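You operate a simulated robot arm through the tools that you are given. There is no shell and no other tool. Be economical: measure what you need, move in short steps, check, and stop when the job is done.

You are at the controls of a simulated robot arm. One attempt, no reset.

TASK
Switch the bath off, dial back to 30, move the teal cup to the purple mat and close the lid.
Fine: switch OFF first; leave the other cups; leave the drain switch and the teal button. Set down upright: what you pick out.

It is judged by the outcome, as a careful person would: the job done as asked, and still so three seconds after it is handed in. It fails if anything else is knocked over, pushed out of place, dropped, spilled or broken. Lids that push on must go on centred and level and be pressed home; caps that screw on are set level and turned clockwise until they are tight.

THE ROBOT
A 6-joint arm with a two-finger parallel gripper, fixed in place. Base frame: the origin is at the foot of the arm, x ahead of it, y to its left, z up; the work surface is at about z = 872. Units: mm, rad, N and s.
With the tool pointing down near the work surface it reaches from about 240 to 640 mm from the base axis. Its first joint turns from -1.152 to 1.152 rad. Payload 2.7 kg.
The TCP is the grasp point between the finger pads, 23 mm short of the fingertips. In the tool frame z runs along the fingers and y along their closing line. Largest opening 94 mm; finger width 38, thickness 10; the body of the gripper, 54 by 96 mm, starts 39 mm behind the TCP.
Orientation is that of the tool frame in the base frame, as [roll, pitch, yaw] about the fixed x, y, z axes, in that order (R = Rz(yaw) Ry(pitch) Rx(roll)). With the fingers straight down and closing along the base's y, the tool's x points along the base's -x, its y along +y and its z along -z.

THE INTERFACE
- The arm moves only by the tool step_arm. Its argument "targets" is one flat list of numbers, 7 for each row, row after row: the shift along the base's x, y, z in mm, then the turn, a rotation vector about the base's x, y, z in rad, then the opening, from 0 (shut) to 1 (fully open). In form: [dx, dy, dz, rx, ry, rz, hand, dx, dy, dz, rx, ry, rz, hand, ...]. A call has 1 to 12 rows; each row shifts and turns the commanded pose from where the row before left it. Each row takes 0.2 s and may step no farther than 50 mm and 0.15 rad from the row before; otherwise, or with a gripper value out of range, the whole call is refused. Where a pose cannot be reached the arm comes as near as it can. A force on the tool above 40 N (or 10 N above the force at the start of the call, whichever is more), or a blocked arm, ends the call early, and 0.2 s more pass. Each finger travels about 45 mm/s and halts on what it meets, pressing with about 28 N; the grip force reading is that of the motor and also rises with nothing between the fingers. The clock runs only during rows and for 0.2 s after the last one: add rows that do not move to give the fingers time. It gives the time, the measured TCP pose, the force on the tool (base axes), the opening and the grip force at its end, in the units of the frame above (readings bear some noise), with the torque about the TCP (base axes, N m) and any sound that the robot's microphone picked up.
- Cameras (640 x 400 px; columns grow to the right, rows downward): "scene" is fixed at [80, -434.1, 1405.7]; the picture's right is [0.72, -0.69, 0.00], its down [-0.38, -0.40, -0.83] and it looks along [0.57, 0.60, -0.55] (base axes); focal length 344 px, centre (320, 200). "wrist" rides on the gripper at [86, 16, -74] in the tool frame; the picture's right is [-0.18, 0.98, 0.00], its down [-0.58, -0.11, -0.81] and it looks along [-0.79, -0.15, 0.59] (tool axes); focal length 243 px, centre (320, 200). There is no depth. A picture from a camera that has moved, and an enlarged one, comes with that camera's place and axes in the base frame and with its lens.
- capture(camera): a new picture of that camera. It takes no simulated time.
- enlarge(camera, box): a new picture of the part [left, top, right, bottom] of that camera's present view, enlarged. It takes no simulated time.
- finish_job(): hands the job in; it is judged then, once.

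Go step by step. Nothing tells you positions but the pictures and the camera data: compare them with the known pose of the tool, close in by small moves and look again before you grip or let go. The budget is 120 turns and 84 pictures, counting those below and the enlarged ones. Unless the task says otherwise, let go and move clear before handing in, and close with one line.

The tools are called after ">>>" as name(argument=value, ...) on one line, values as JSON. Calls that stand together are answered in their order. step_arm: Moves the arm, as the interface text tells. Its arguments: {"type":"object","properties":{"targets":{"type":"array"}},"required":["targets"]} The other tools are called the same way: capture (camera) takes a picture; enlarge (camera, box) takes an enlarged picture of a part of a camera's view; finish_job () hands the job in.

At the start:

```text
time: 0.0
tool_pos: [422.7, 29.8, 1190.2]
ee_rot: [-3.141, -0.002, -3.141]
force: [-0.8, 0.2, 0.4]
torque: [0.0, -0.01, -0.01]
finger_gap: 94.1
gripper_force: 0.0
```

scene: 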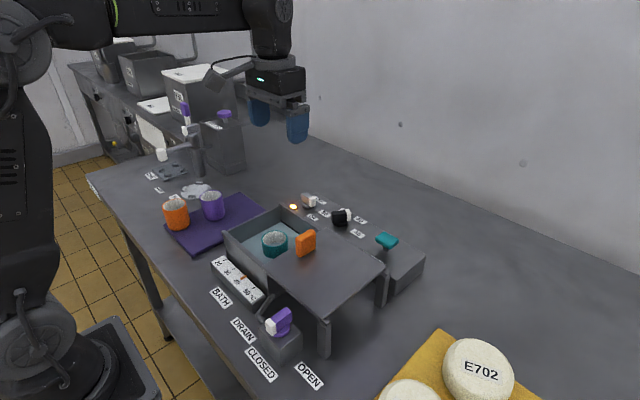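
wrist: 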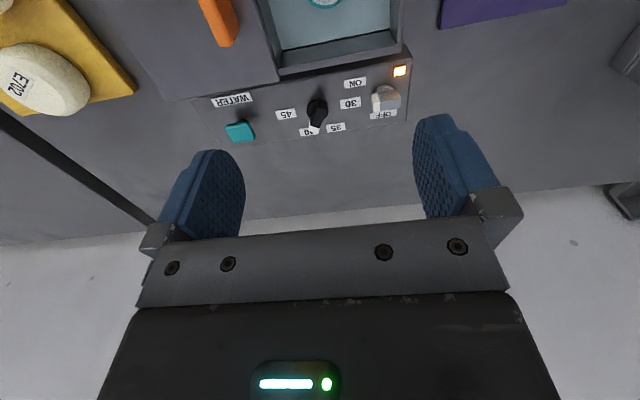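

I see a water bath with a sliding lid (orange handle), a control panel on its far side with switch, dial and teal button, and a teal cup inside. I'll enlarge both views for details.

>>> enlarge(camera="scene", box=[200, 180, 440, 330])

>>> enlarge(camera="wrist", box=[180, 50, 436, 210])

>>> enlarge(camera="scene", box=[130, 150, 330, 275])

```text
2.67 times, centred on (320, 255) of scene
camera zoom: at [80.0, -434.1, 1405.7], right [0.72, -0.69, 0.0], down [-0.38, -0.4, -0.83], along [0.57, 0.6, -0.55], focal length 918 px, centre (320, 53)
```

zoom: 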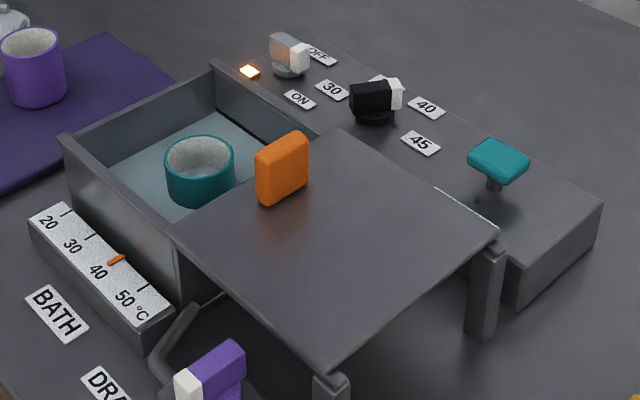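

```text
2.50 times, centred on (308, 130) of wrist
camera zoom: at [336.1, 45.2, 1264.6], right [0.18, 0.98, 0.0], down [0.58, -0.11, 0.81], along [0.79, -0.15, -0.59], focal length 606 px, centre (350, 375)
```

zoom: 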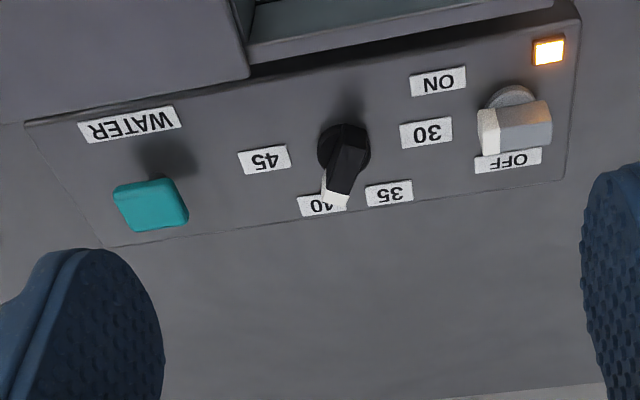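

```text
3.20 times, centred on (230, 212) of scene
camera zoom: at [80.0, -434.1, 1405.7], right [0.72, -0.69, 0.0], down [-0.38, -0.4, -0.83], along [0.57, 0.6, -0.55], focal length 1102 px, centre (608, 160)
```

zoom: 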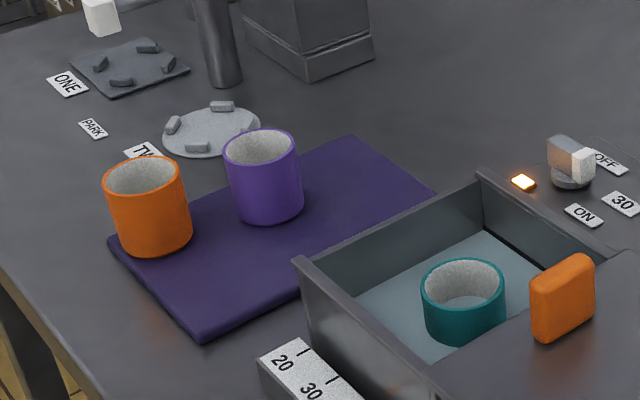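

The switch and the dial look like bar knobs with white tips (switch now at ON, dial at 40). The panel top is near z≈915 and the dial near (557, 0). I'll back up for a better wrist view of the bath.

>>> step_arm(targets=[-50, 0, 0, 0, 0, 0, 1, -50, 0, 0, 0, 0, 0, 1, -40, 0, 0, 0, 0, 0, 1])

>>> capture(camera="wrist")

>>> enlarge(camera="wrist", box=[120, 20, 520, 270])

```text
time: 0.8
tool_pos: [281.2, 30.5, 1187.7]
ee_rot: [-3.142, 0.0, 3.142]
force: [0.3, 0.1, -0.4]
torque: [0.0, -0.04, 0.02]
finger_gap: 93.9
gripper_force: 0.1
```

```text
78 pictures are left
camera wrist: at [194.4, 44.2, 1262.6], right [0.18, 0.98, 0.0], down [0.58, -0.11, 0.81], along [0.79, -0.15, -0.59], focal length 243 px, centre (320, 200)
```

wrist: 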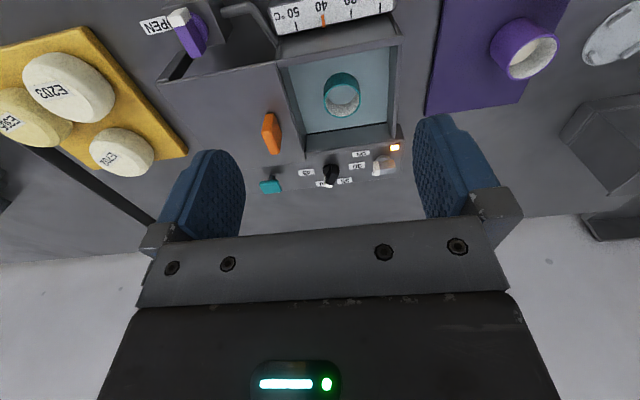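

```text
1.60 times, centred on (320, 145) of wrist
camera zoom: at [194.4, 44.2, 1262.6], right [0.18, 0.98, 0.0], down [0.58, -0.11, 0.81], along [0.79, -0.15, -0.59], focal length 388 px, centre (320, 288)
```

zoom: 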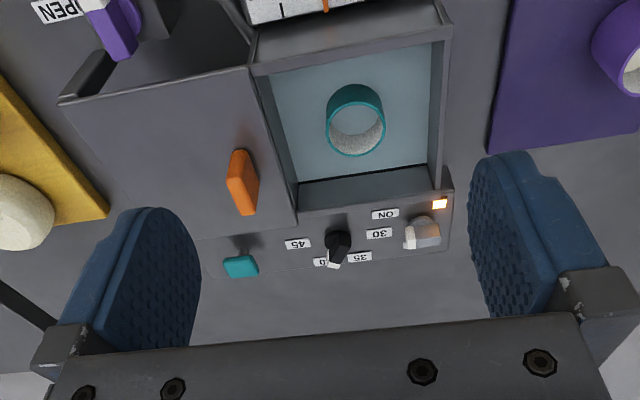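

The switch base triangulates to about (551, 106, 908) and the dial to about (557, 0). I'll move above the switch for a close view.

>>> step_arm(targets=[48, 12, -15, 0, 0, 0, 1, 48, 12, -15, 0, 0, 0, 1, 48, 12, -15, 0, 0, 0, 1, 48, 12, -15, 0, 0, 0, 1, 48, 12, -15, 0, 0, 0, 1, 30, 15, -25, 0, 0, 0, 1])

>>> capture(camera="wrist")

>>> enlarge(camera="wrist", box=[160, 0, 480, 200])

```text
refused: row 1 steps farther than a row can; nothing moved
```

```text
76 pictures are left
camera wrist: at [194.4, 44.2, 1262.6], right [0.18, 0.98, 0.0], down [0.58, -0.11, 0.81], along [0.79, -0.15, -0.59], focal length 243 px, centre (320, 200)
```

wrist: 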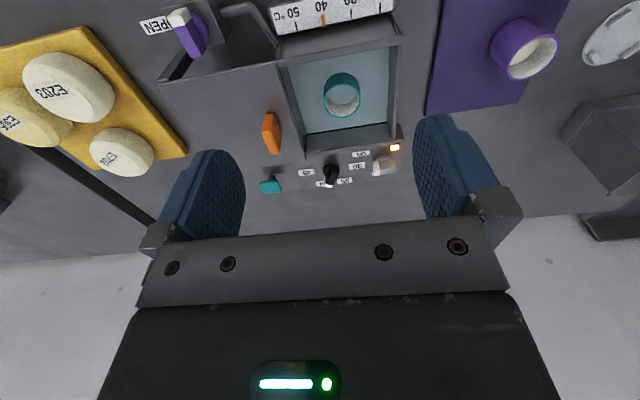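

```text
2.00 times, centred on (320, 100) of wrist
camera zoom: at [194.4, 44.2, 1262.6], right [0.18, 0.98, 0.0], down [0.58, -0.11, 0.81], along [0.79, -0.15, -0.59], focal length 485 px, centre (320, 400)
```

zoom: 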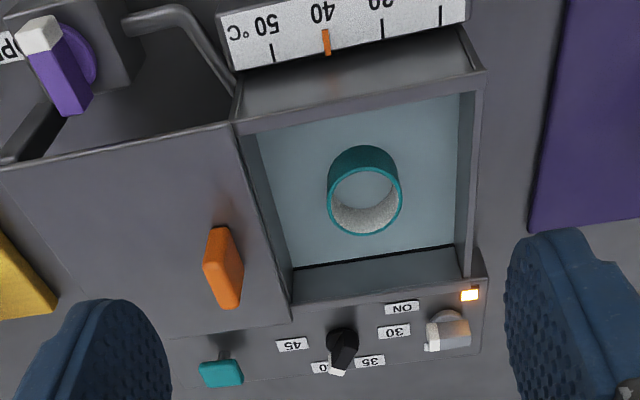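

The step was slightly too long and was refused; I'll resend it with shorter rows, heading above the switch.

>>> step_arm(targets=[45, 12, -15, 0, 0, 0, 1, 45, 12, -15, 0, 0, 0, 1, 45, 12, -15, 0, 0, 0, 1, 45, 12, -15, 0, 0, 0, 1, 45, 12, -15, 0, 0, 0, 1, 30, 15, -25, 0, 0, 0, 1])

>>> capture(camera="wrist")

>>> enlarge(camera="wrist", box=[160, 0, 480, 200])

```text
time: 2.2
tool_pos: [537.6, 103.6, 1089.9]
ee_rot: [3.141, 0.0, 3.139]
force: [-0.2, -0.3, -0.4]
torque: [0.02, 0.01, 0.0]
finger_gap: 93.8
gripper_force: 0.0
```

```text
74 pictures are left
camera wrist: at [451.6, 118.4, 1165.0], right [0.18, 0.98, 0.0], down [0.58, -0.11, 0.81], along [0.79, -0.15, -0.59], focal length 243 px, centre (320, 200)
```

wrist: 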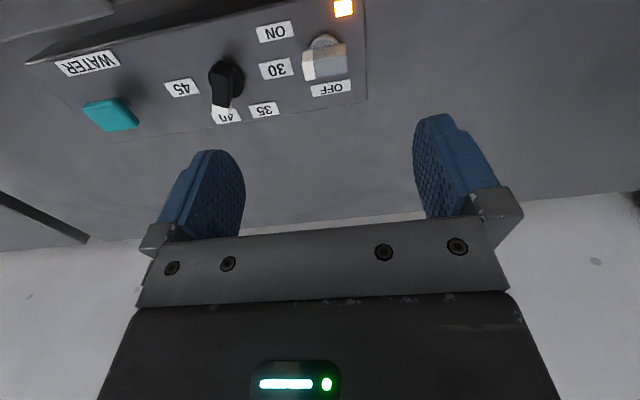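

```text
2.00 times, centred on (320, 100) of wrist
camera zoom: at [451.6, 118.4, 1165.0], right [0.18, 0.98, 0.0], down [0.58, -0.11, 0.81], along [0.79, -0.15, -0.59], focal length 485 px, centre (320, 400)
```

zoom: 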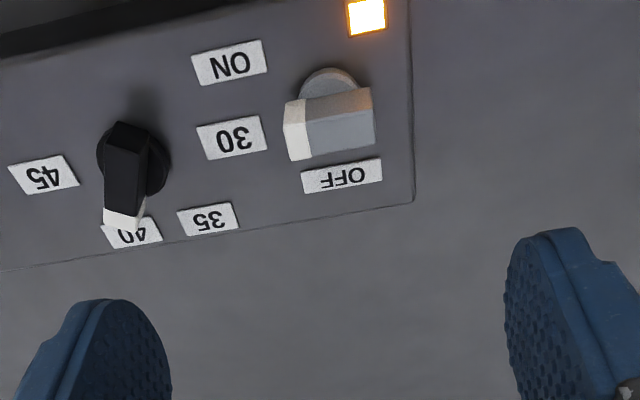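

The bar knob of the switch lies along y with its white tip toward −y (ON); OFF is at +x, i.e. about 90° counter-clockwise from above. The dial labels sit at −90/−30/30/90°, so 40→30 is +120°. I'll rotate the tool −90° and come down above the switch to check.

>>> step_arm(targets=[3, 0, -10, 0, 0, -0.145, 1, 3, 0, -10, 0, 0, -0.145, 1, 3, 0, -10, 0, 0, -0.145, 1, 3, 0, -10, 0, 0, -0.145, 1, 1, 1, -10, 0, 0, -0.145, 1, 0, 0, -10, 0, 0, -0.145, 1, 0, 0, -10, 0, 0, -0.145, 1, 0, 0, -10, 0, 0, -0.145, 1, 0, 0, 0, 0, 0, -0.145, 0.6, 0, 0, 0, 0, 0, -0.145, 0.6, 0, 0, 0, 0, 0, -0.12, 0.6])

>>> capture(camera="wrist")

>>> enlarge(camera="scene", box=[220, 120, 460, 270])

```text
time: 4.6
tool_pos: [550.0, 105.7, 1010.5]
ee_rot: [-3.141, 0.001, 1.569]
force: [0.4, 0.5, 0.1]
torque: [0.03, -0.02, 0.01]
finger_gap: 56.3
gripper_force: 0.0
```

```text
72 pictures are left
camera wrist: at [566.8, 191.6, 1084.5], right [0.98, -0.19, 0.0], down [-0.11, -0.58, 0.81], along [-0.15, -0.79, -0.59], focal length 243 px, centre (320, 200)
```

wrist: 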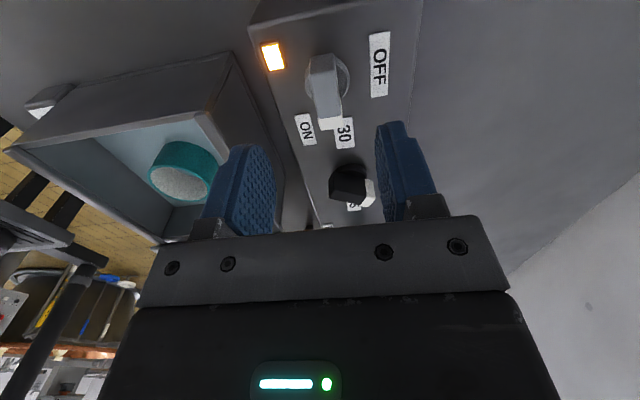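

```text
2.67 times, centred on (340, 195) of scene
camera zoom: at [80.0, -434.1, 1405.7], right [0.72, -0.69, 0.0], down [-0.38, -0.4, -0.83], along [0.57, 0.6, -0.55], focal length 918 px, centre (267, 213)
```

zoom: 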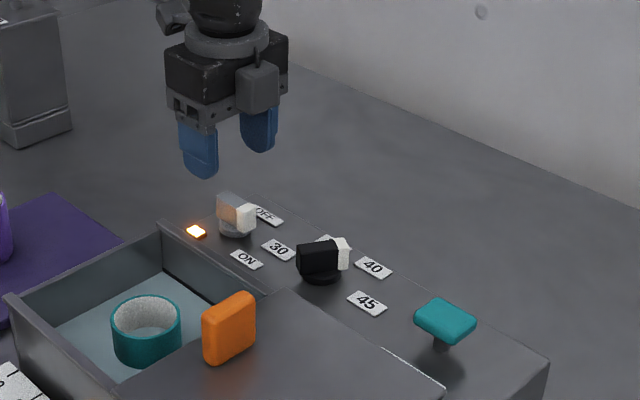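

>>> enlarge(camera="wrist", box=[240, 10, 432, 130])

```text
3.33 times, centred on (336, 70) of wrist
camera zoom: at [566.8, 191.6, 1084.5], right [0.98, -0.19, 0.0], down [-0.11, -0.58, 0.81], along [-0.15, -0.79, -0.59], focal length 809 px, centre (267, 633)
```

zoom: 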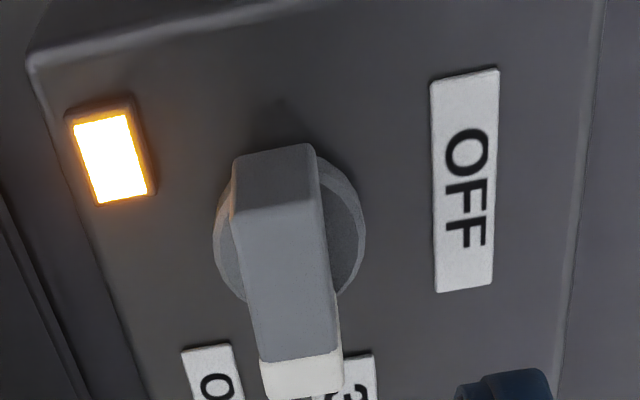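

The bar's top is at z≈934, about 18 mm wide, pivot at about (554, 103). I'll descend around it with the fingers moderately open.

>>> step_arm(targets=[4, -2, 0, 0, 0, 0, 0.33, 0, 0, -20, 0, 0, 0, 0.33, 0, 0, -15, 0, 0, 0, 0.33, 0, 0, 0, 0, 0, 0, 0.33])

>>> capture(camera="wrist")

>>> enlarge(camera="scene", box=[240, 140, 400, 240])

```text
time: 5.6
tool_pos: [555.5, 104.2, 975.7]
ee_rot: [3.141, 0.0, 1.572]
force: [0.4, -0.9, -0.1]
torque: [-0.01, 0.0, -0.03]
finger_gap: 30.9
gripper_force: 0.1
```

```text
69 pictures are left
camera wrist: at [570.9, 190.0, 1049.4], right [0.98, -0.18, 0.0], down [-0.11, -0.58, 0.81], along [-0.15, -0.79, -0.59], focal length 243 px, centre (320, 200)
```

wrist: 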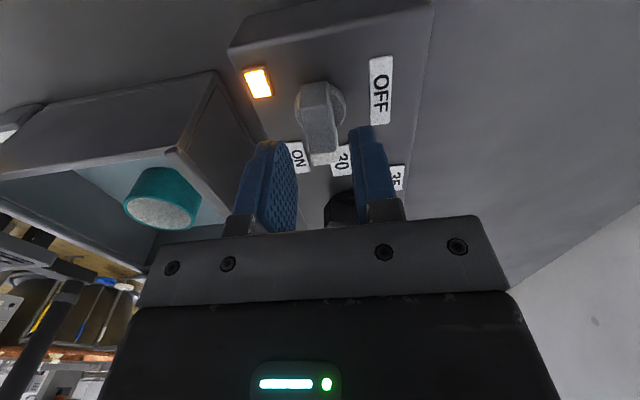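

```text
4.00 times, centred on (320, 190) of scene
camera zoom: at [80.0, -434.1, 1405.7], right [0.72, -0.69, 0.0], down [-0.38, -0.4, -0.83], along [0.57, 0.6, -0.55], focal length 1377 px, centre (320, 240)
```

zoom: 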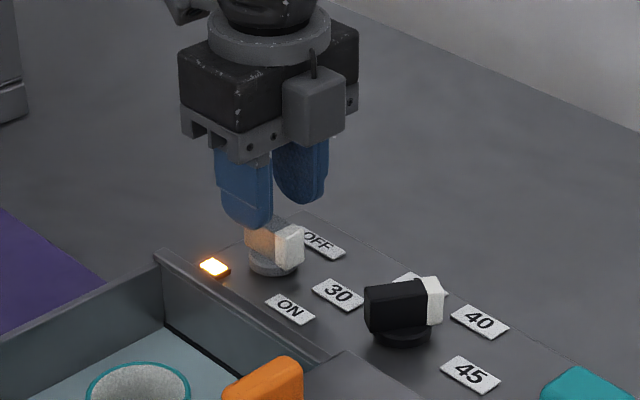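

Alignment looks right (pivot ≈ (555.5, 103.5)). I'll go down to z≈940 and grip lightly.

>>> step_arm(targets=[0, -0.5, -18, 0, 0, 0, 0.33, 0, 0, -17, 0, 0, 0, 0.33, 0, 0, 0, 0, 0, 0, 0.33])

>>> capture(camera="wrist")

```text
time: 6.4
tool_pos: [554.4, 103.5, 943.5]
ee_rot: [3.134, 0.0, 1.57]
force: [-6.5, -4.3, 24.8]
torque: [-0.09, -0.22, 0.02]
finger_gap: 29.2
gripper_force: 0.2
```

```text
67 pictures are left
camera wrist: at [569.8, 189.2, 1018.5], right [0.98, -0.18, 0.01], down [-0.11, -0.58, 0.81], along [-0.14, -0.79, -0.59], focal length 243 px, centre (320, 200)
```

wrist: 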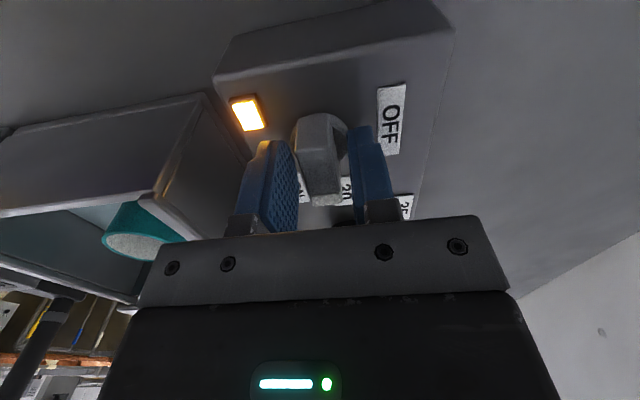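

The fingertips touched the knob's round base at about z 920. I'll back up 5 mm and then close.

>>> step_arm(targets=[0, 0, 5, 0, 0, 0, 0.33, 0, 0, 1, 0, 0, 0, 0.33, 0, 0, 0, 0, 0, 0, 0.1, 0, 0, 0, 0, 0, 0, 0.1, 0, 0, 0, 0, 0, 0, 0.1])

>>> capture(camera="wrist")

```text
time: 7.6
tool_pos: [553.9, 105.4, 945.2]
ee_rot: [3.141, 0.0, 1.569]
force: [22.6, 2.7, -18.0]
torque: [0.12, -0.14, -0.02]
finger_gap: 16.0
gripper_force: 45.0
```

```text
66 pictures are left
camera wrist: at [571.0, 189.5, 1019.7], right [0.98, -0.18, 0.0], down [-0.11, -0.58, 0.81], along [-0.15, -0.79, -0.59], focal length 243 px, centre (320, 200)
```

wrist: 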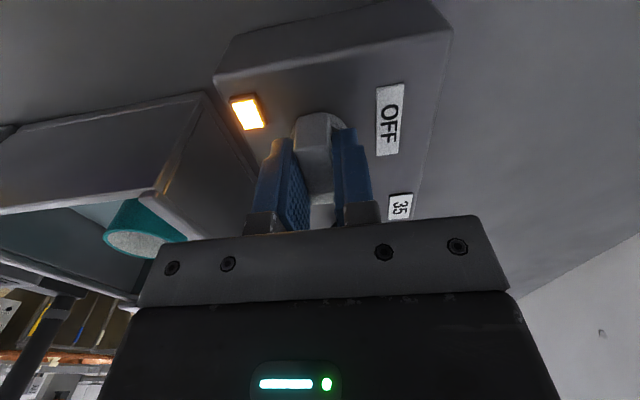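

Gripped at 16 mm. I'll relieve side force slightly and begin turning counter-clockwise.

>>> step_arm(targets=[1.5, 0, -1.5, 0, 0, 0, 0.1, 0, 0, 0, 0, 0, 0.1, 0.1, 0, 0, 0, 0, 0, 0.1, 0.1, 0, 0, 0, 0, 0, 0.1, 0.1])

```text
time: 8.6
tool_pos: [555.5, 105.4, 945.0]
ee_rot: [-3.141, 0.001, 1.874]
force: [-8.5, 9.8, 1.3]
torque: [-0.7, -0.34, 0.0]
finger_gap: 16.0
gripper_force: 45.1
```

>>> step_arm(targets=[-0.5, 0.5, 0, 0, 0, 0.12, 0.1, 0, 0, 0, 0, 0, 0.12, 0.1, 0, 0, 0, 0, 0, 0.12, 0.1])

```text
time: 9.4
tool_pos: [555.4, 104.2, 945.6]
ee_rot: [-3.14, 0.0, 2.235]
force: [-6.7, 5.4, 1.8]
torque: [0.63, 0.25, -0.02]
finger_gap: 16.0
gripper_force: 45.2
```

>>> step_arm(targets=[-0.4, 0.3, 0, 0, 0, 0.12, 0.1, 0, 0, 0, 0, 0, 0.12, 0.1, 0, 0, 0, 0, 0, 0.12, 0.1])

>>> capture(camera="wrist")

>>> enlarge(camera="scene", box=[240, 140, 400, 240])

```text
time: 10.2
tool_pos: [556.3, 104.1, 943.2]
ee_rot: [3.141, 0.001, 2.593]
force: [5.6, 7.3, 4.1]
torque: [0.52, 1.22, -0.02]
finger_gap: 15.9
gripper_force: 45.2
```

```text
65 pictures are left
camera wrist: at [490.1, 162.3, 1019.5], right [0.67, 0.74, 0.0], down [0.44, -0.4, 0.81], along [0.6, -0.54, -0.59], focal length 243 px, centre (320, 200)
```

wrist: 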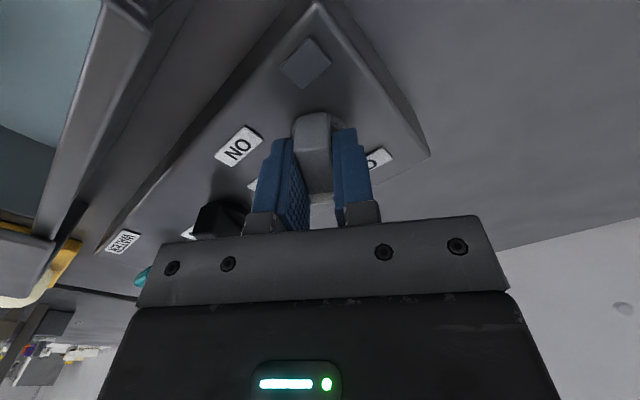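

```text
4.00 times, centred on (320, 190) of scene
camera zoom: at [80.1, -433.9, 1405.8], right [0.72, -0.69, 0.0], down [-0.38, -0.4, -0.83], along [0.57, 0.6, -0.55], focal length 1377 px, centre (320, 240)
```

zoom: 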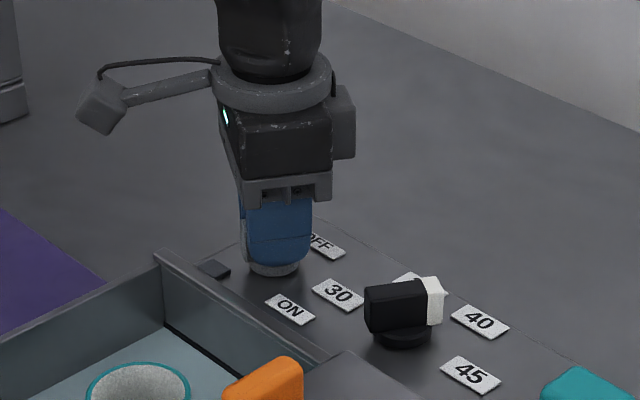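

The lamp has gone out, so the switch is working; I'll turn the remaining ~31° to reach OFF fully.

>>> step_arm(targets=[0.3, 0.4, 0, 0, 0, 0.12, 0.1, 0, 0, 0, 0, 0, 0.12, 0.1, 0, 0, 0, 0, 0, 0.12, 0.1, 0, 0, 0, 0, 0, 0.12, 0.1])

```text
time: 11.2
tool_pos: [555.5, 104.7, 944.4]
ee_rot: [3.14, 0.002, 3.075]
force: [6.1, 12.2, 8.6]
torque: [0.03, 1.35, 0.02]
finger_gap: 15.8
gripper_force: 45.0
```

>>> step_arm(targets=[0.3, 0.6, 0, 0, 0, 0.07, 0.1, 0, 0, 0, 0, 0, 0, 0.1])

>>> step_arm(targets=[0, 0, 0, 0, 0, 0, 0.33, 0, 0, 0, 0, 0, 0, 0.33, 0, 0, 20, 0, 0, 0, 0.33, 0, 0, 40, 0, 0, 0, 0.4, 0, -15, 30, 0, 0, 0, 0.4, 0, -20, 0, 0, 0, 0, 0.4])

>>> capture(camera="wrist")

>>> enlarge(camera="scene", box=[240, 140, 400, 240])

```text
time: 11.8
tool_pos: [555.7, 105.5, 945.5]
ee_rot: [-3.141, 0.002, -3.141]
force: [-2.0, 8.2, 8.4]
torque: [0.23, -1.12, -0.13]
finger_gap: 15.8
gripper_force: 44.8
```

```text
time: 13.2
tool_pos: [554.8, 71.3, 1032.3]
ee_rot: [3.141, 0.0, -3.141]
force: [-0.6, -0.7, 0.3]
torque: [-0.01, 0.0, 0.0]
finger_gap: 37.6
gripper_force: 0.1
```

```text
63 pictures are left
camera wrist: at [469.3, 85.6, 1107.8], right [0.18, 0.98, 0.0], down [0.58, -0.11, 0.81], along [0.79, -0.15, -0.59], focal length 243 px, centre (320, 200)
```

wrist: 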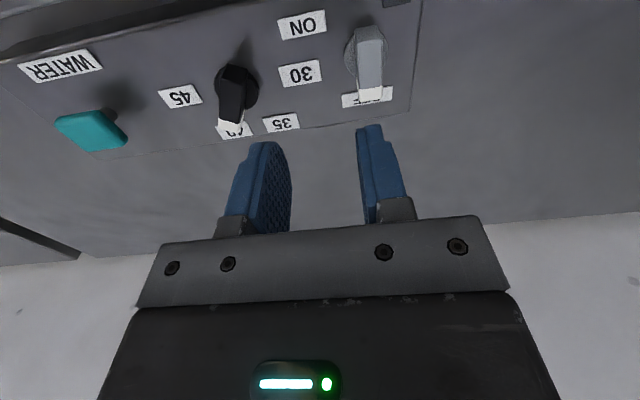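

```text
4.00 times, centred on (320, 190) of scene
camera zoom: at [80.0, -434.1, 1405.7], right [0.72, -0.69, 0.0], down [-0.38, -0.4, -0.83], along [0.57, 0.6, -0.55], focal length 1377 px, centre (320, 240)
```

zoom: 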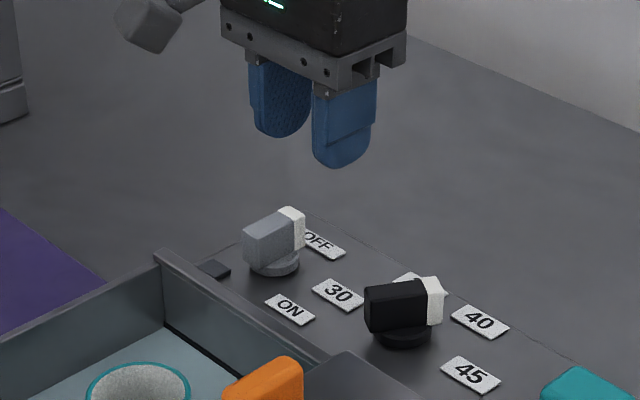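

The switch now points to OFF and the lamp is dark. Next I'll go over the dial (≈(559, −1)), with the tool turned −30° to match the bar at 40.

>>> step_arm(targets=[1, -18, -8, 0, 0, -0.13, 0.4, 1, -18, -8, 0, 0, -0.13, 0.4, 1, -18, -8, 0, 0, -0.13, 0.4, 0, -18, -8, 0, 0, -0.13, 0.4, 0, 0, 0, 0, 0, 0, 0.4])

>>> capture(camera="wrist")

>>> enlarge(camera="wrist", box=[240, 10, 432, 130])

```text
time: 14.4
tool_pos: [558.1, -2.9, 1000.7]
ee_rot: [-3.141, 0.001, 2.62]
force: [-0.8, 0.3, 0.4]
torque: [0.01, 0.01, 0.02]
finger_gap: 37.8
gripper_force: 0.0
```

```text
61 pictures are left
camera wrist: at [491.8, 53.4, 1075.3], right [0.65, 0.76, 0.0], down [0.45, -0.38, 0.81], along [0.61, -0.52, -0.59], focal length 243 px, centre (320, 200)
```

wrist: 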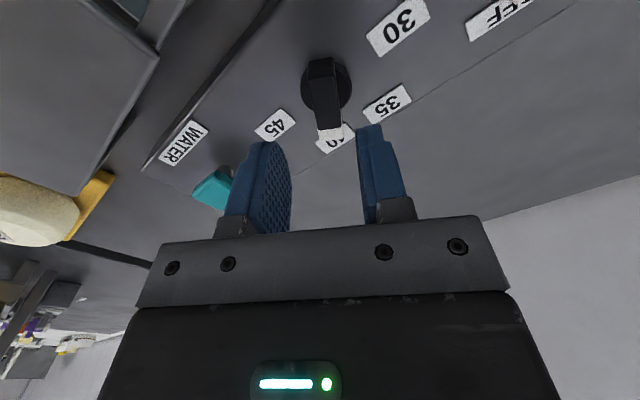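

```text
3.33 times, centred on (336, 70) of wrist
camera zoom: at [491.8, 53.4, 1075.3], right [0.65, 0.76, 0.0], down [0.45, -0.38, 0.81], along [0.61, -0.52, -0.59], focal length 809 px, centre (267, 633)
```

zoom: 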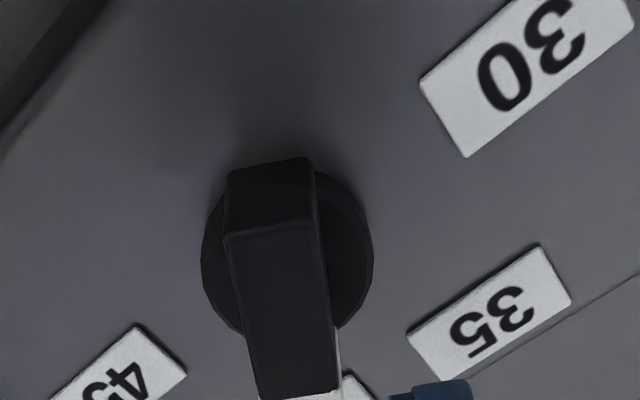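

The bar is aligned with the tool; the pivot is at about (562, −1). I'll shift there, descend to z≈946 and grip.

>>> step_arm(targets=[3.8, 1.7, -15, 0, 0, 0, 0.35, 0, 0, -20, 0, 0, 0, 0.35, 0, 0, -19, 0, 0, 0, 0.35, 0, 0, 0, 0, 0, 0, 0.35])

>>> capture(camera="wrist")

```text
time: 15.4
tool_pos: [562.9, 0.1, 948.0]
ee_rot: [3.141, 0.0, 2.622]
force: [0.1, 0.2, -0.1]
torque: [0.03, 0.02, 0.0]
finger_gap: 32.8
gripper_force: 0.2
```

```text
59 pictures are left
camera wrist: at [495.4, 55.5, 1023.4], right [0.65, 0.76, 0.0], down [0.45, -0.38, 0.81], along [0.61, -0.52, -0.59], focal length 243 px, centre (320, 200)
```

wrist: 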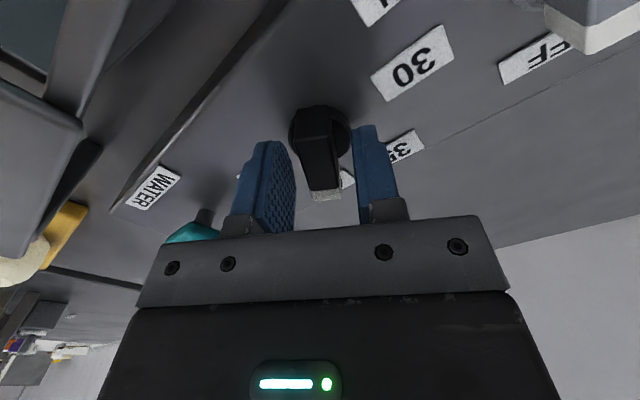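

>>> step_arm(targets=[0, 0, -2, 0, 0, 0, 0.1, 0, 0, 0, 0, 0, 0, 0.1, 0, 0, 0, 0, 0, 0, 0.1])

```text
time: 16.2
tool_pos: [562.7, -1.3, 948.1]
ee_rot: [-3.141, -0.001, 2.621]
force: [-0.1, 0.9, 6.5]
torque: [0.17, 0.54, 0.0]
finger_gap: 15.7
gripper_force: 45.5
```

Gripped cleanly with little force. Turning counter-clockwise in small steps.

>>> step_arm(targets=[0, 0, 0, 0, 0, 0.12, 0.1, 0, 0, 0, 0, 0, 0.12, 0.1, 0, 0, 0, 0, 0, 0.12, 0.1, 0, 0, 0, 0, 0, 0.12, 0.1])

```text
time: 17.2
tool_pos: [562.8, 0.7, 947.3]
ee_rot: [-3.141, 0.002, 3.105]
force: [1.7, 0.4, 14.4]
torque: [0.12, 1.25, 0.0]
finger_gap: 15.9
gripper_force: 45.0
```

>>> step_arm(targets=[0, 0, 0.5, 0, 0, 0.12, 0.1, 0, 0, 0, 0, 0, 0.12, 0.1, 0, 0, 0, 0, 0, 0.12, 0.1, 0, 0, 0, 0, 0, 0.12, 0.1, 0, 0, 0, 0, 0, 0.12, 0.1])

```text
time: 18.4
tool_pos: [561.9, 0.1, 947.0]
ee_rot: [-3.141, 0.002, -2.579]
force: [-1.2, 0.5, 12.2]
torque: [0.56, -0.94, -0.01]
finger_gap: 15.7
gripper_force: 44.3
```

>>> step_arm(targets=[0, 0, 0.5, 0, 0, 0.126, 0.1, 0, 0, 0, 0, 0, 0.126, 0.1, 0, 0, 0, 0, 0, 0.126, 0.1, 0, 0, 0, 0, 0, 0.126, 0.1])

>>> step_arm(targets=[0, 0, 0, 0, 0, 0.126, 0.1, 0, 0, 0, 0, 0, 0.126, 0.1, 0, 0, 0, 0, 0, 0.126, 0.1, 0, 0, 0, 0, 0, 0.126, 0.1, 0, 0, 0, 0, 0, 0, 0.1])

>>> capture(camera="wrist")

```text
time: 19.4
tool_pos: [561.8, 0.3, 947.9]
ee_rot: [3.141, 0.002, -2.073]
force: [5.4, 6.3, 13.2]
torque: [0.42, 0.12, -0.03]
finger_gap: 15.7
gripper_force: 45.1
```

```text
time: 20.6
tool_pos: [562.0, 0.5, 947.1]
ee_rot: [3.141, 0.003, -1.569]
force: [-0.1, 15.6, 12.1]
torque: [0.4, -0.11, -0.02]
finger_gap: 15.9
gripper_force: 45.3
```

```text
58 pictures are left
camera wrist: at [545.8, -86.8, 1022.1], right [-0.98, 0.18, 0.0], down [0.11, 0.58, 0.81], along [0.15, 0.79, -0.59], focal length 243 px, centre (320, 200)
```

wrist: 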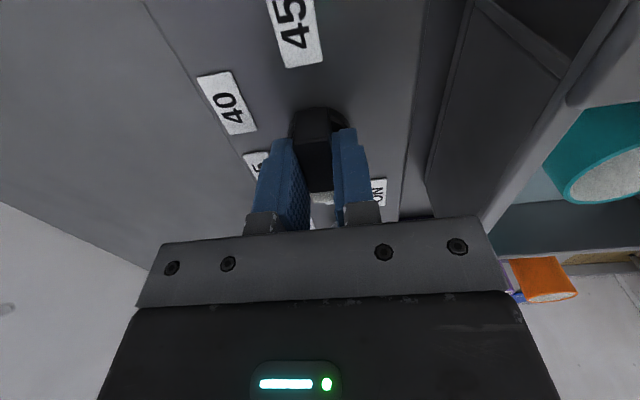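

The dial tip now points +y, toward 30. I'll release, rise straight up and check.

>>> step_arm(targets=[0, 0, 0, 0, 0, 0, 0.33, 0, 0, 0, 0, 0, 0, 0.33, 0, 0, 20, 0, 0, 0, 0.33, 0, 0, 40, 0, 0, 0, 0.33, 0, 0, 45, 0, 0, 0, 0.33, 0, 0, 45, 0, 0, 0, 0.6])

>>> capture(camera="wrist")

>>> enlarge(camera="scene", box=[240, 160, 400, 260])

```text
time: 22.0
tool_pos: [560.7, -0.9, 1099.1]
ee_rot: [3.139, -0.001, -1.572]
force: [-0.1, 0.4, -0.6]
torque: [0.01, 0.03, 0.01]
finger_gap: 56.3
gripper_force: 0.2
```

```text
57 pictures are left
camera wrist: at [543.8, -88.1, 1173.2], right [-0.98, 0.19, 0.0], down [0.11, 0.58, 0.81], along [0.15, 0.79, -0.59], focal length 243 px, centre (320, 200)
```

wrist: 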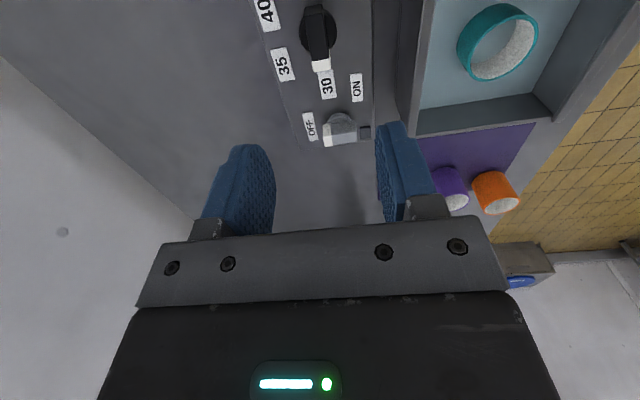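

```text
4.00 times, centred on (320, 210) of scene
camera zoom: at [80.0, -434.1, 1405.7], right [0.72, -0.69, 0.0], down [-0.38, -0.4, -0.83], along [0.57, 0.6, -0.55], focal length 1377 px, centre (320, 160)
```

zoom: 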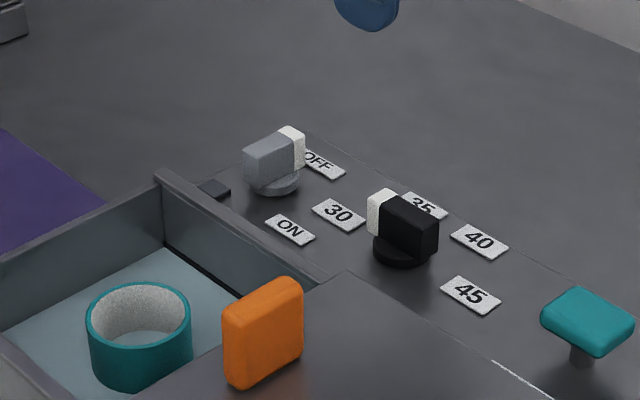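

The dial is at 30 and the switch at OFF. The teal cup is at about (399, 39), 57 mm wide. I'll turn the tool back and move above the cup for a closer look.

>>> step_arm(targets=[-15, 3, 0, 0, 0, -0.143, 1, -15, 4, 0, 0, 0, -0.143, 1, -15, 4, 0, 0, 0, -0.143, 1, -15, 4, 0, 0, 0, -0.143, 1, -15, 4, 0, 0, 0, -0.143, 1, -15, 4, 0, 0, 0, -0.143, 1, -15, 4, 0, 0, 0, -0.143, 1, -15, 4, -10, 0, 0, -0.143, 1, -15, 4, -10, 0, 0, -0.143, 1, -15, 4, -10, 0, 0, -0.143, 1, -12, 0, -10, 0, 0, -0.141, 1])

>>> capture(camera="wrist")

>>> enlarge(camera="scene", box=[210, 140, 370, 240])

```text
time: 24.4
tool_pos: [400.6, 38.1, 1058.0]
ee_rot: [-3.14, 0.0, 3.137]
force: [0.3, 0.0, 0.5]
torque: [0.02, 0.03, 0.04]
finger_gap: 93.9
gripper_force: 0.2
```

```text
55 pictures are left
camera wrist: at [313.9, 53.9, 1132.1], right [0.19, 0.98, 0.0], down [0.58, -0.11, 0.81], along [0.79, -0.15, -0.59], focal length 243 px, centre (320, 200)
```

wrist: 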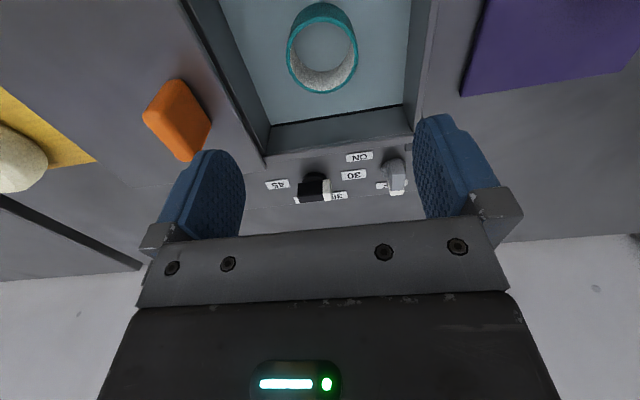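

```text
4.00 times, centred on (290, 190) of scene
camera zoom: at [80.0, -434.1, 1405.7], right [0.72, -0.69, 0.0], down [-0.38, -0.4, -0.83], along [0.57, 0.6, -0.55], focal length 1377 px, centre (440, 240)
```

zoom: 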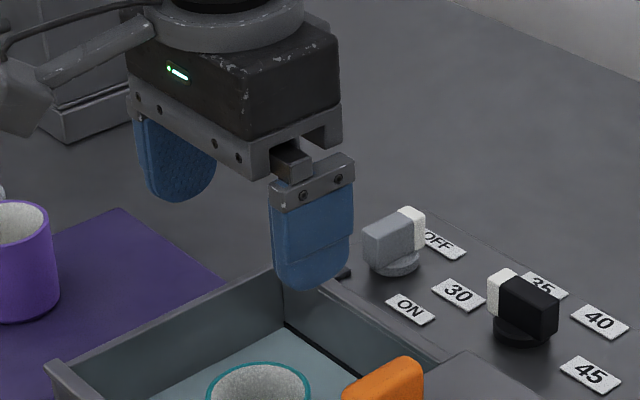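

Rim is at about z 934, centre (397.5, 39). I'll lower with an 80 mm opening to just above the cup and re-check.

>>> step_arm(targets=[-3, 1, -25, 0, 0, 0, 0.87, 0, 0, -30, 0, 0, 0, 0.87, 0, 0, -25, 0, 0, 0, 0.87, 0, 0, 0, 0, 0, 0, 0.87])

>>> capture(camera="wrist")

>>> enlarge(camera="scene", box=[200, 180, 360, 280])

```text
time: 25.4
tool_pos: [397.9, 40.5, 976.6]
ee_rot: [3.141, -0.001, 3.14]
force: [-0.6, -0.5, 0.4]
torque: [-0.01, 0.02, 0.01]
finger_gap: 82.0
gripper_force: 0.1
```

```text
53 pictures are left
camera wrist: at [312.1, 55.6, 1052.0], right [0.19, 0.98, 0.0], down [0.58, -0.11, 0.81], along [0.79, -0.15, -0.59], focal length 243 px, centre (320, 200)
```

wrist: 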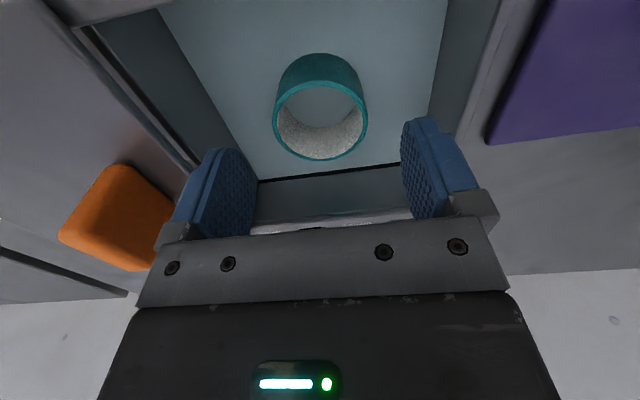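

```text
4.00 times, centred on (280, 230) of scene
camera zoom: at [80.0, -434.1, 1405.7], right [0.72, -0.69, 0.0], down [-0.38, -0.4, -0.83], along [0.57, 0.6, -0.55], focal length 1377 px, centre (480, 80)
```

zoom: 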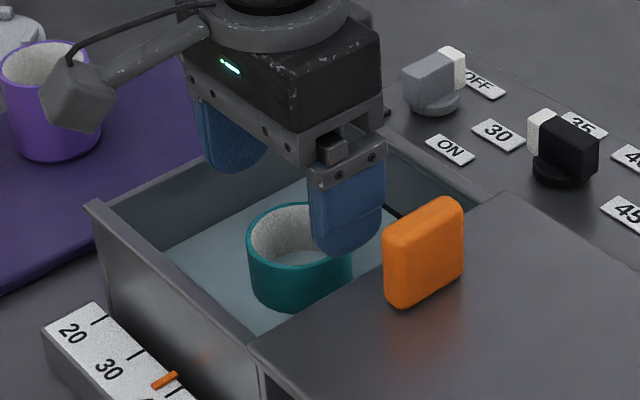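

Cup is centred between the fingers. Descending around it to z≈925.

>>> step_arm(targets=[-2, 0, -20, 0, 0, 0, 0.87, 0, 0, -16, 0, 0, 0, 0.87, 0, 0, -15, 0, 0, 0, 0.87, 0, 0, 0, 0, 0, 0, 0.87])

>>> capture(camera="wrist")

>>> enlarge(camera="scene", box=[200, 180, 360, 280])

```text
time: 26.4
tool_pos: [395.7, 41.3, 927.0]
ee_rot: [-3.141, -0.001, 3.141]
force: [-0.3, 0.3, 0.5]
torque: [-0.02, 0.01, 0.01]
finger_gap: 81.7
gripper_force: 0.0
```

```text
51 pictures are left
camera wrist: at [309.3, 56.8, 1001.8], right [0.19, 0.98, 0.0], down [0.58, -0.11, 0.81], along [0.79, -0.15, -0.59], focal length 243 px, centre (320, 200)
```

wrist: 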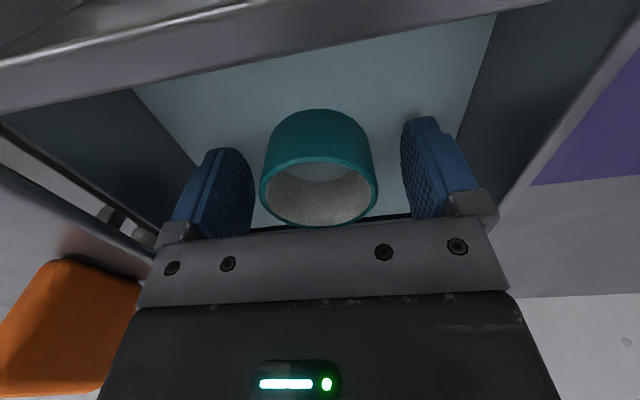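

```text
4.00 times, centred on (280, 230) of scene
camera zoom: at [80.0, -434.1, 1405.7], right [0.72, -0.69, 0.0], down [-0.38, -0.4, -0.83], along [0.57, 0.6, -0.55], focal length 1377 px, centre (480, 80)
```

zoom: 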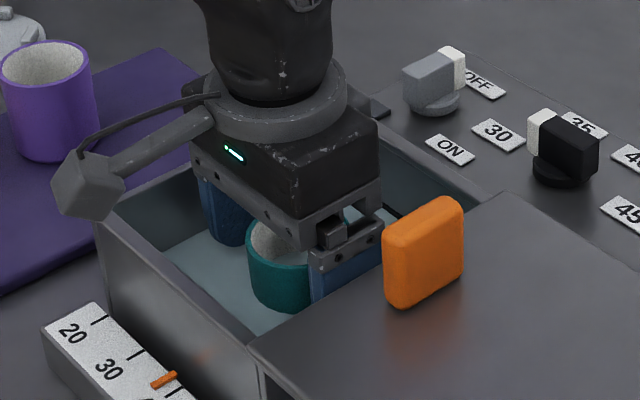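

Fingers straddle the cup evenly. Closing.

>>> step_arm(targets=[0, 0, -3, 0, 0, 0, 0.65, 0, 0, 0, 0, 0, 0, 0.55, 0, 0, 0, 0, 0, 0, 0.5, 0, 0, 0, 0, 0, 0, 0.5])

>>> capture(camera="wrist")

```text
time: 27.4
tool_pos: [396.1, 40.3, 923.6]
ee_rot: [3.142, 0.0, 3.14]
force: [0.3, -0.1, 0.5]
torque: [-0.01, -0.04, -0.02]
finger_gap: 53.7
gripper_force: 28.0
```

```text
49 pictures are left
camera wrist: at [309.0, 56.0, 998.4], right [0.19, 0.98, 0.0], down [0.58, -0.11, 0.81], along [0.79, -0.15, -0.59], focal length 243 px, centre (320, 200)
```

wrist: 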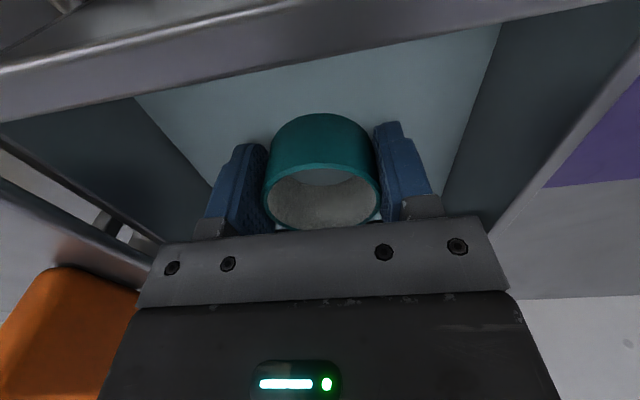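

Gripped at 53.7 mm. Lifting slowly straight up.

>>> step_arm(targets=[0, 0, 8, 0, 0, 0, 0.5, 0, 0, 15, 0, 0, 0, 0.5, 0, 0, 20, 0, 0, 0, 0.5, 0, 0, 25, 0, 0, 0, 0.5, 0, 0, 25, 0, 0, 0, 0.5, 0, 0, 25, 0, 0, 0, 0.5, 0, 0, 22, 0, 0, 0, 0.5])

>>> capture(camera="scene")

>>> capture(camera="wrist")

```text
time: 29.0
tool_pos: [394.7, 40.6, 1065.0]
ee_rot: [3.141, 0.0, 3.139]
force: [-0.2, -0.5, -0.5]
torque: [0.02, 0.02, 0.03]
finger_gap: 53.5
gripper_force: 27.9
```

```text
48 pictures are left
```

scene: 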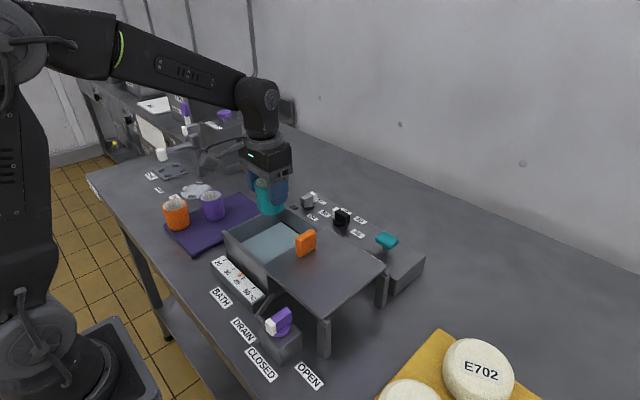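

```text
47 pictures are left
camera wrist: at [308.8, 55.5, 1138.3], right [0.19, 0.98, 0.0], down [0.58, -0.11, 0.81], along [0.79, -0.15, -0.59], focal length 243 px, centre (320, 200)
```

wrist: 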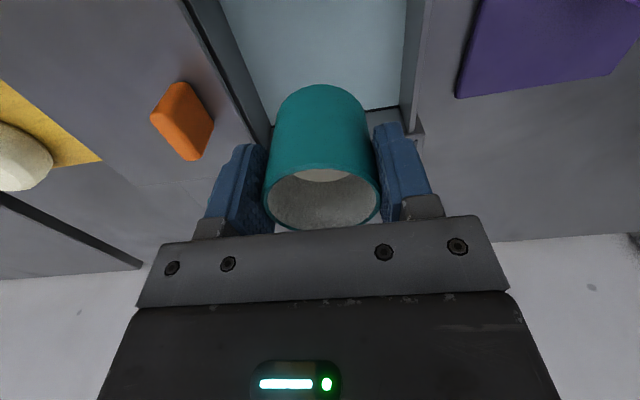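

The cup is up and level. I'll enlarge the scene to measure its height and find a free spot on the mat.

>>> enlarge(camera="scene", box=[220, 130, 316, 220])

>>> enlarge(camera="scene", box=[140, 170, 300, 270])

```text
4.44 times, centred on (268, 175) of scene
camera zoom: at [80.0, -434.1, 1405.7], right [0.72, -0.69, 0.0], down [-0.38, -0.4, -0.83], along [0.57, 0.6, -0.55], focal length 1530 px, centre (551, 311)
```

zoom: 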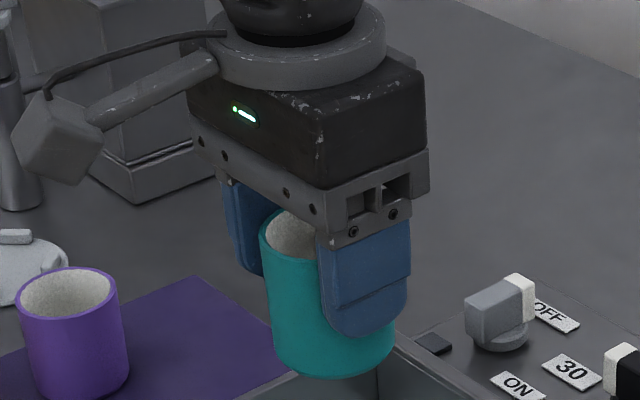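

```text
4.00 times, centred on (220, 220) of scene
camera zoom: at [80.0, -434.1, 1405.7], right [0.72, -0.69, 0.0], down [-0.38, -0.4, -0.83], along [0.57, 0.6, -0.55], focal length 1377 px, centre (720, 120)
```

zoom: 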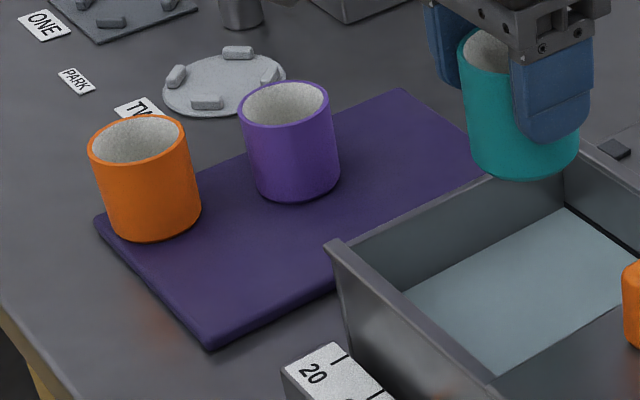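

The cup's bottom is about 49 mm below the TCP (height ≈ 60). The mat spans roughly x 266–489, y 176–332, with the purple cup at (375, 289) and the orange at (290, 313). I'll carry the teal cup to about (440, 222), a free area.

>>> step_arm(targets=[5, 18, 0, 0, 0, 0, 0.5, 7, 27, 0, 0, 0, 0, 0.5, 8, 30, 0, 0, 0, 0, 0.5, 8, 30, 0, 0, 0, 0, 0.5, 8, 30, -5, 0, 0, 0, 0.5, 6, 28, -10, 0, 0, 0, 0.5, 3, 18, -10, 0, 0, 0, 0.5, 0, 0, -10, 0, 0, 0, 0.5, 0, 0, 0, 0, 0, 0, 0.5])

>>> capture(camera="wrist")

>>> enlarge(camera="scene", box=[140, 130, 332, 250])

```text
time: 31.0
tool_pos: [438.2, 220.7, 1027.8]
ee_rot: [-3.141, 0.0, 3.141]
force: [-0.1, 0.1, -0.5]
torque: [-0.01, -0.02, 0.04]
finger_gap: 53.8
gripper_force: 28.1
```

```text
44 pictures are left
camera wrist: at [351.9, 236.0, 1102.6], right [0.19, 0.98, 0.0], down [0.58, -0.11, 0.81], along [0.79, -0.15, -0.59], focal length 243 px, centre (320, 200)
```

wrist: 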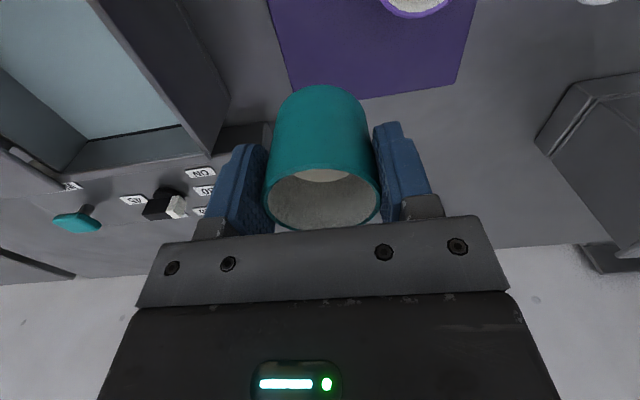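

```text
3.33 times, centred on (236, 190) of scene
camera zoom: at [80.0, -434.1, 1405.7], right [0.72, -0.69, 0.0], down [-0.38, -0.4, -0.83], along [0.57, 0.6, -0.55], focal length 1148 px, centre (600, 233)
```

zoom: 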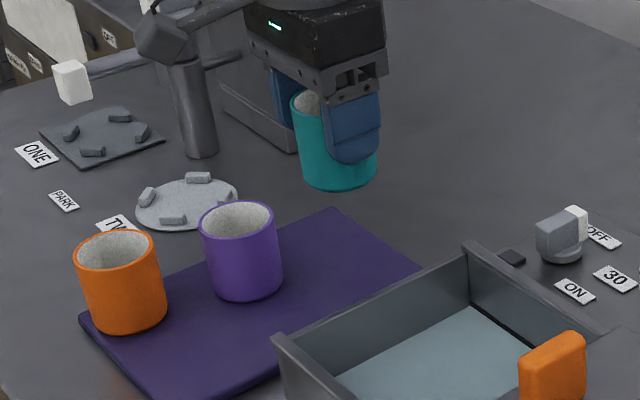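

The spot is free: mat's far edge is at x≈490 and near edge at y≈180, purple cup edge at x≈411. Lowering the cup.

>>> step_arm(targets=[2, 1, -25, 0, 0, 0, 0.5, 0, 0, -25, 0, 0, 0, 0.5, 0, 0, -22, 0, 0, 0, 0.5, 0, 0, -15, 0, 0, 0, 0.5, 0, 0, -6, 0, 0, 0, 0.5, 0, 0, 0, 0, 0, 0, 0.5])

>>> enlarge(camera="scene", box=[160, 140, 320, 240])

```text
time: 32.4
tool_pos: [442.5, 222.5, 935.0]
ee_rot: [3.141, 0.002, 3.139]
force: [0.5, -0.5, -1.1]
torque: [0.01, -0.01, 0.01]
finger_gap: 53.5
gripper_force: 27.9
```

```text
4.00 times, centred on (240, 190) of scene
camera zoom: at [80.0, -434.1, 1405.7], right [0.72, -0.69, 0.0], down [-0.38, -0.4, -0.83], along [0.57, 0.6, -0.55], focal length 1377 px, centre (640, 240)
```

zoom: 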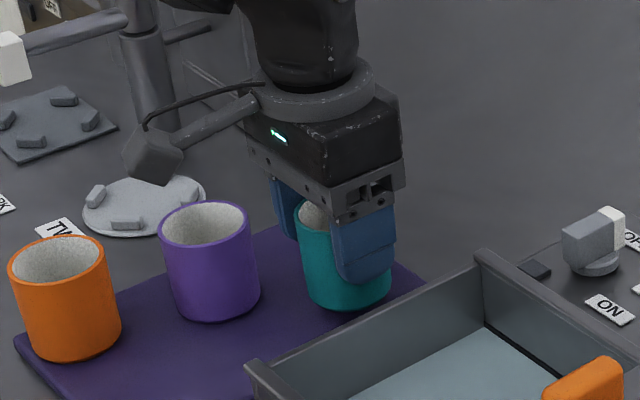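

Nearly down. I'll go down in 2 mm steps until contact.

>>> step_arm(targets=[0, 0, -2, 0, 0, 0, 0.5, 0, 0, -2, 0, 0, 0, 0.5, 0, 0, -2, 0, 0, 0, 0.5])

>>> step_arm(targets=[0, 0, -1, 0, 0, 0, 0.5])

```text
time: 33.2
tool_pos: [442.3, 222.2, 929.4]
ee_rot: [-3.14, 0.0, 3.14]
force: [-0.4, 0.0, -1.2]
torque: [-0.01, -0.02, 0.0]
finger_gap: 53.8
gripper_force: 28.1
```

```text
time: 33.6
tool_pos: [442.4, 222.3, 928.9]
ee_rot: [3.141, 0.0, 3.141]
force: [-0.7, -0.8, -0.7]
torque: [0.0, -0.02, -0.01]
finger_gap: 53.7
gripper_force: 27.3
```

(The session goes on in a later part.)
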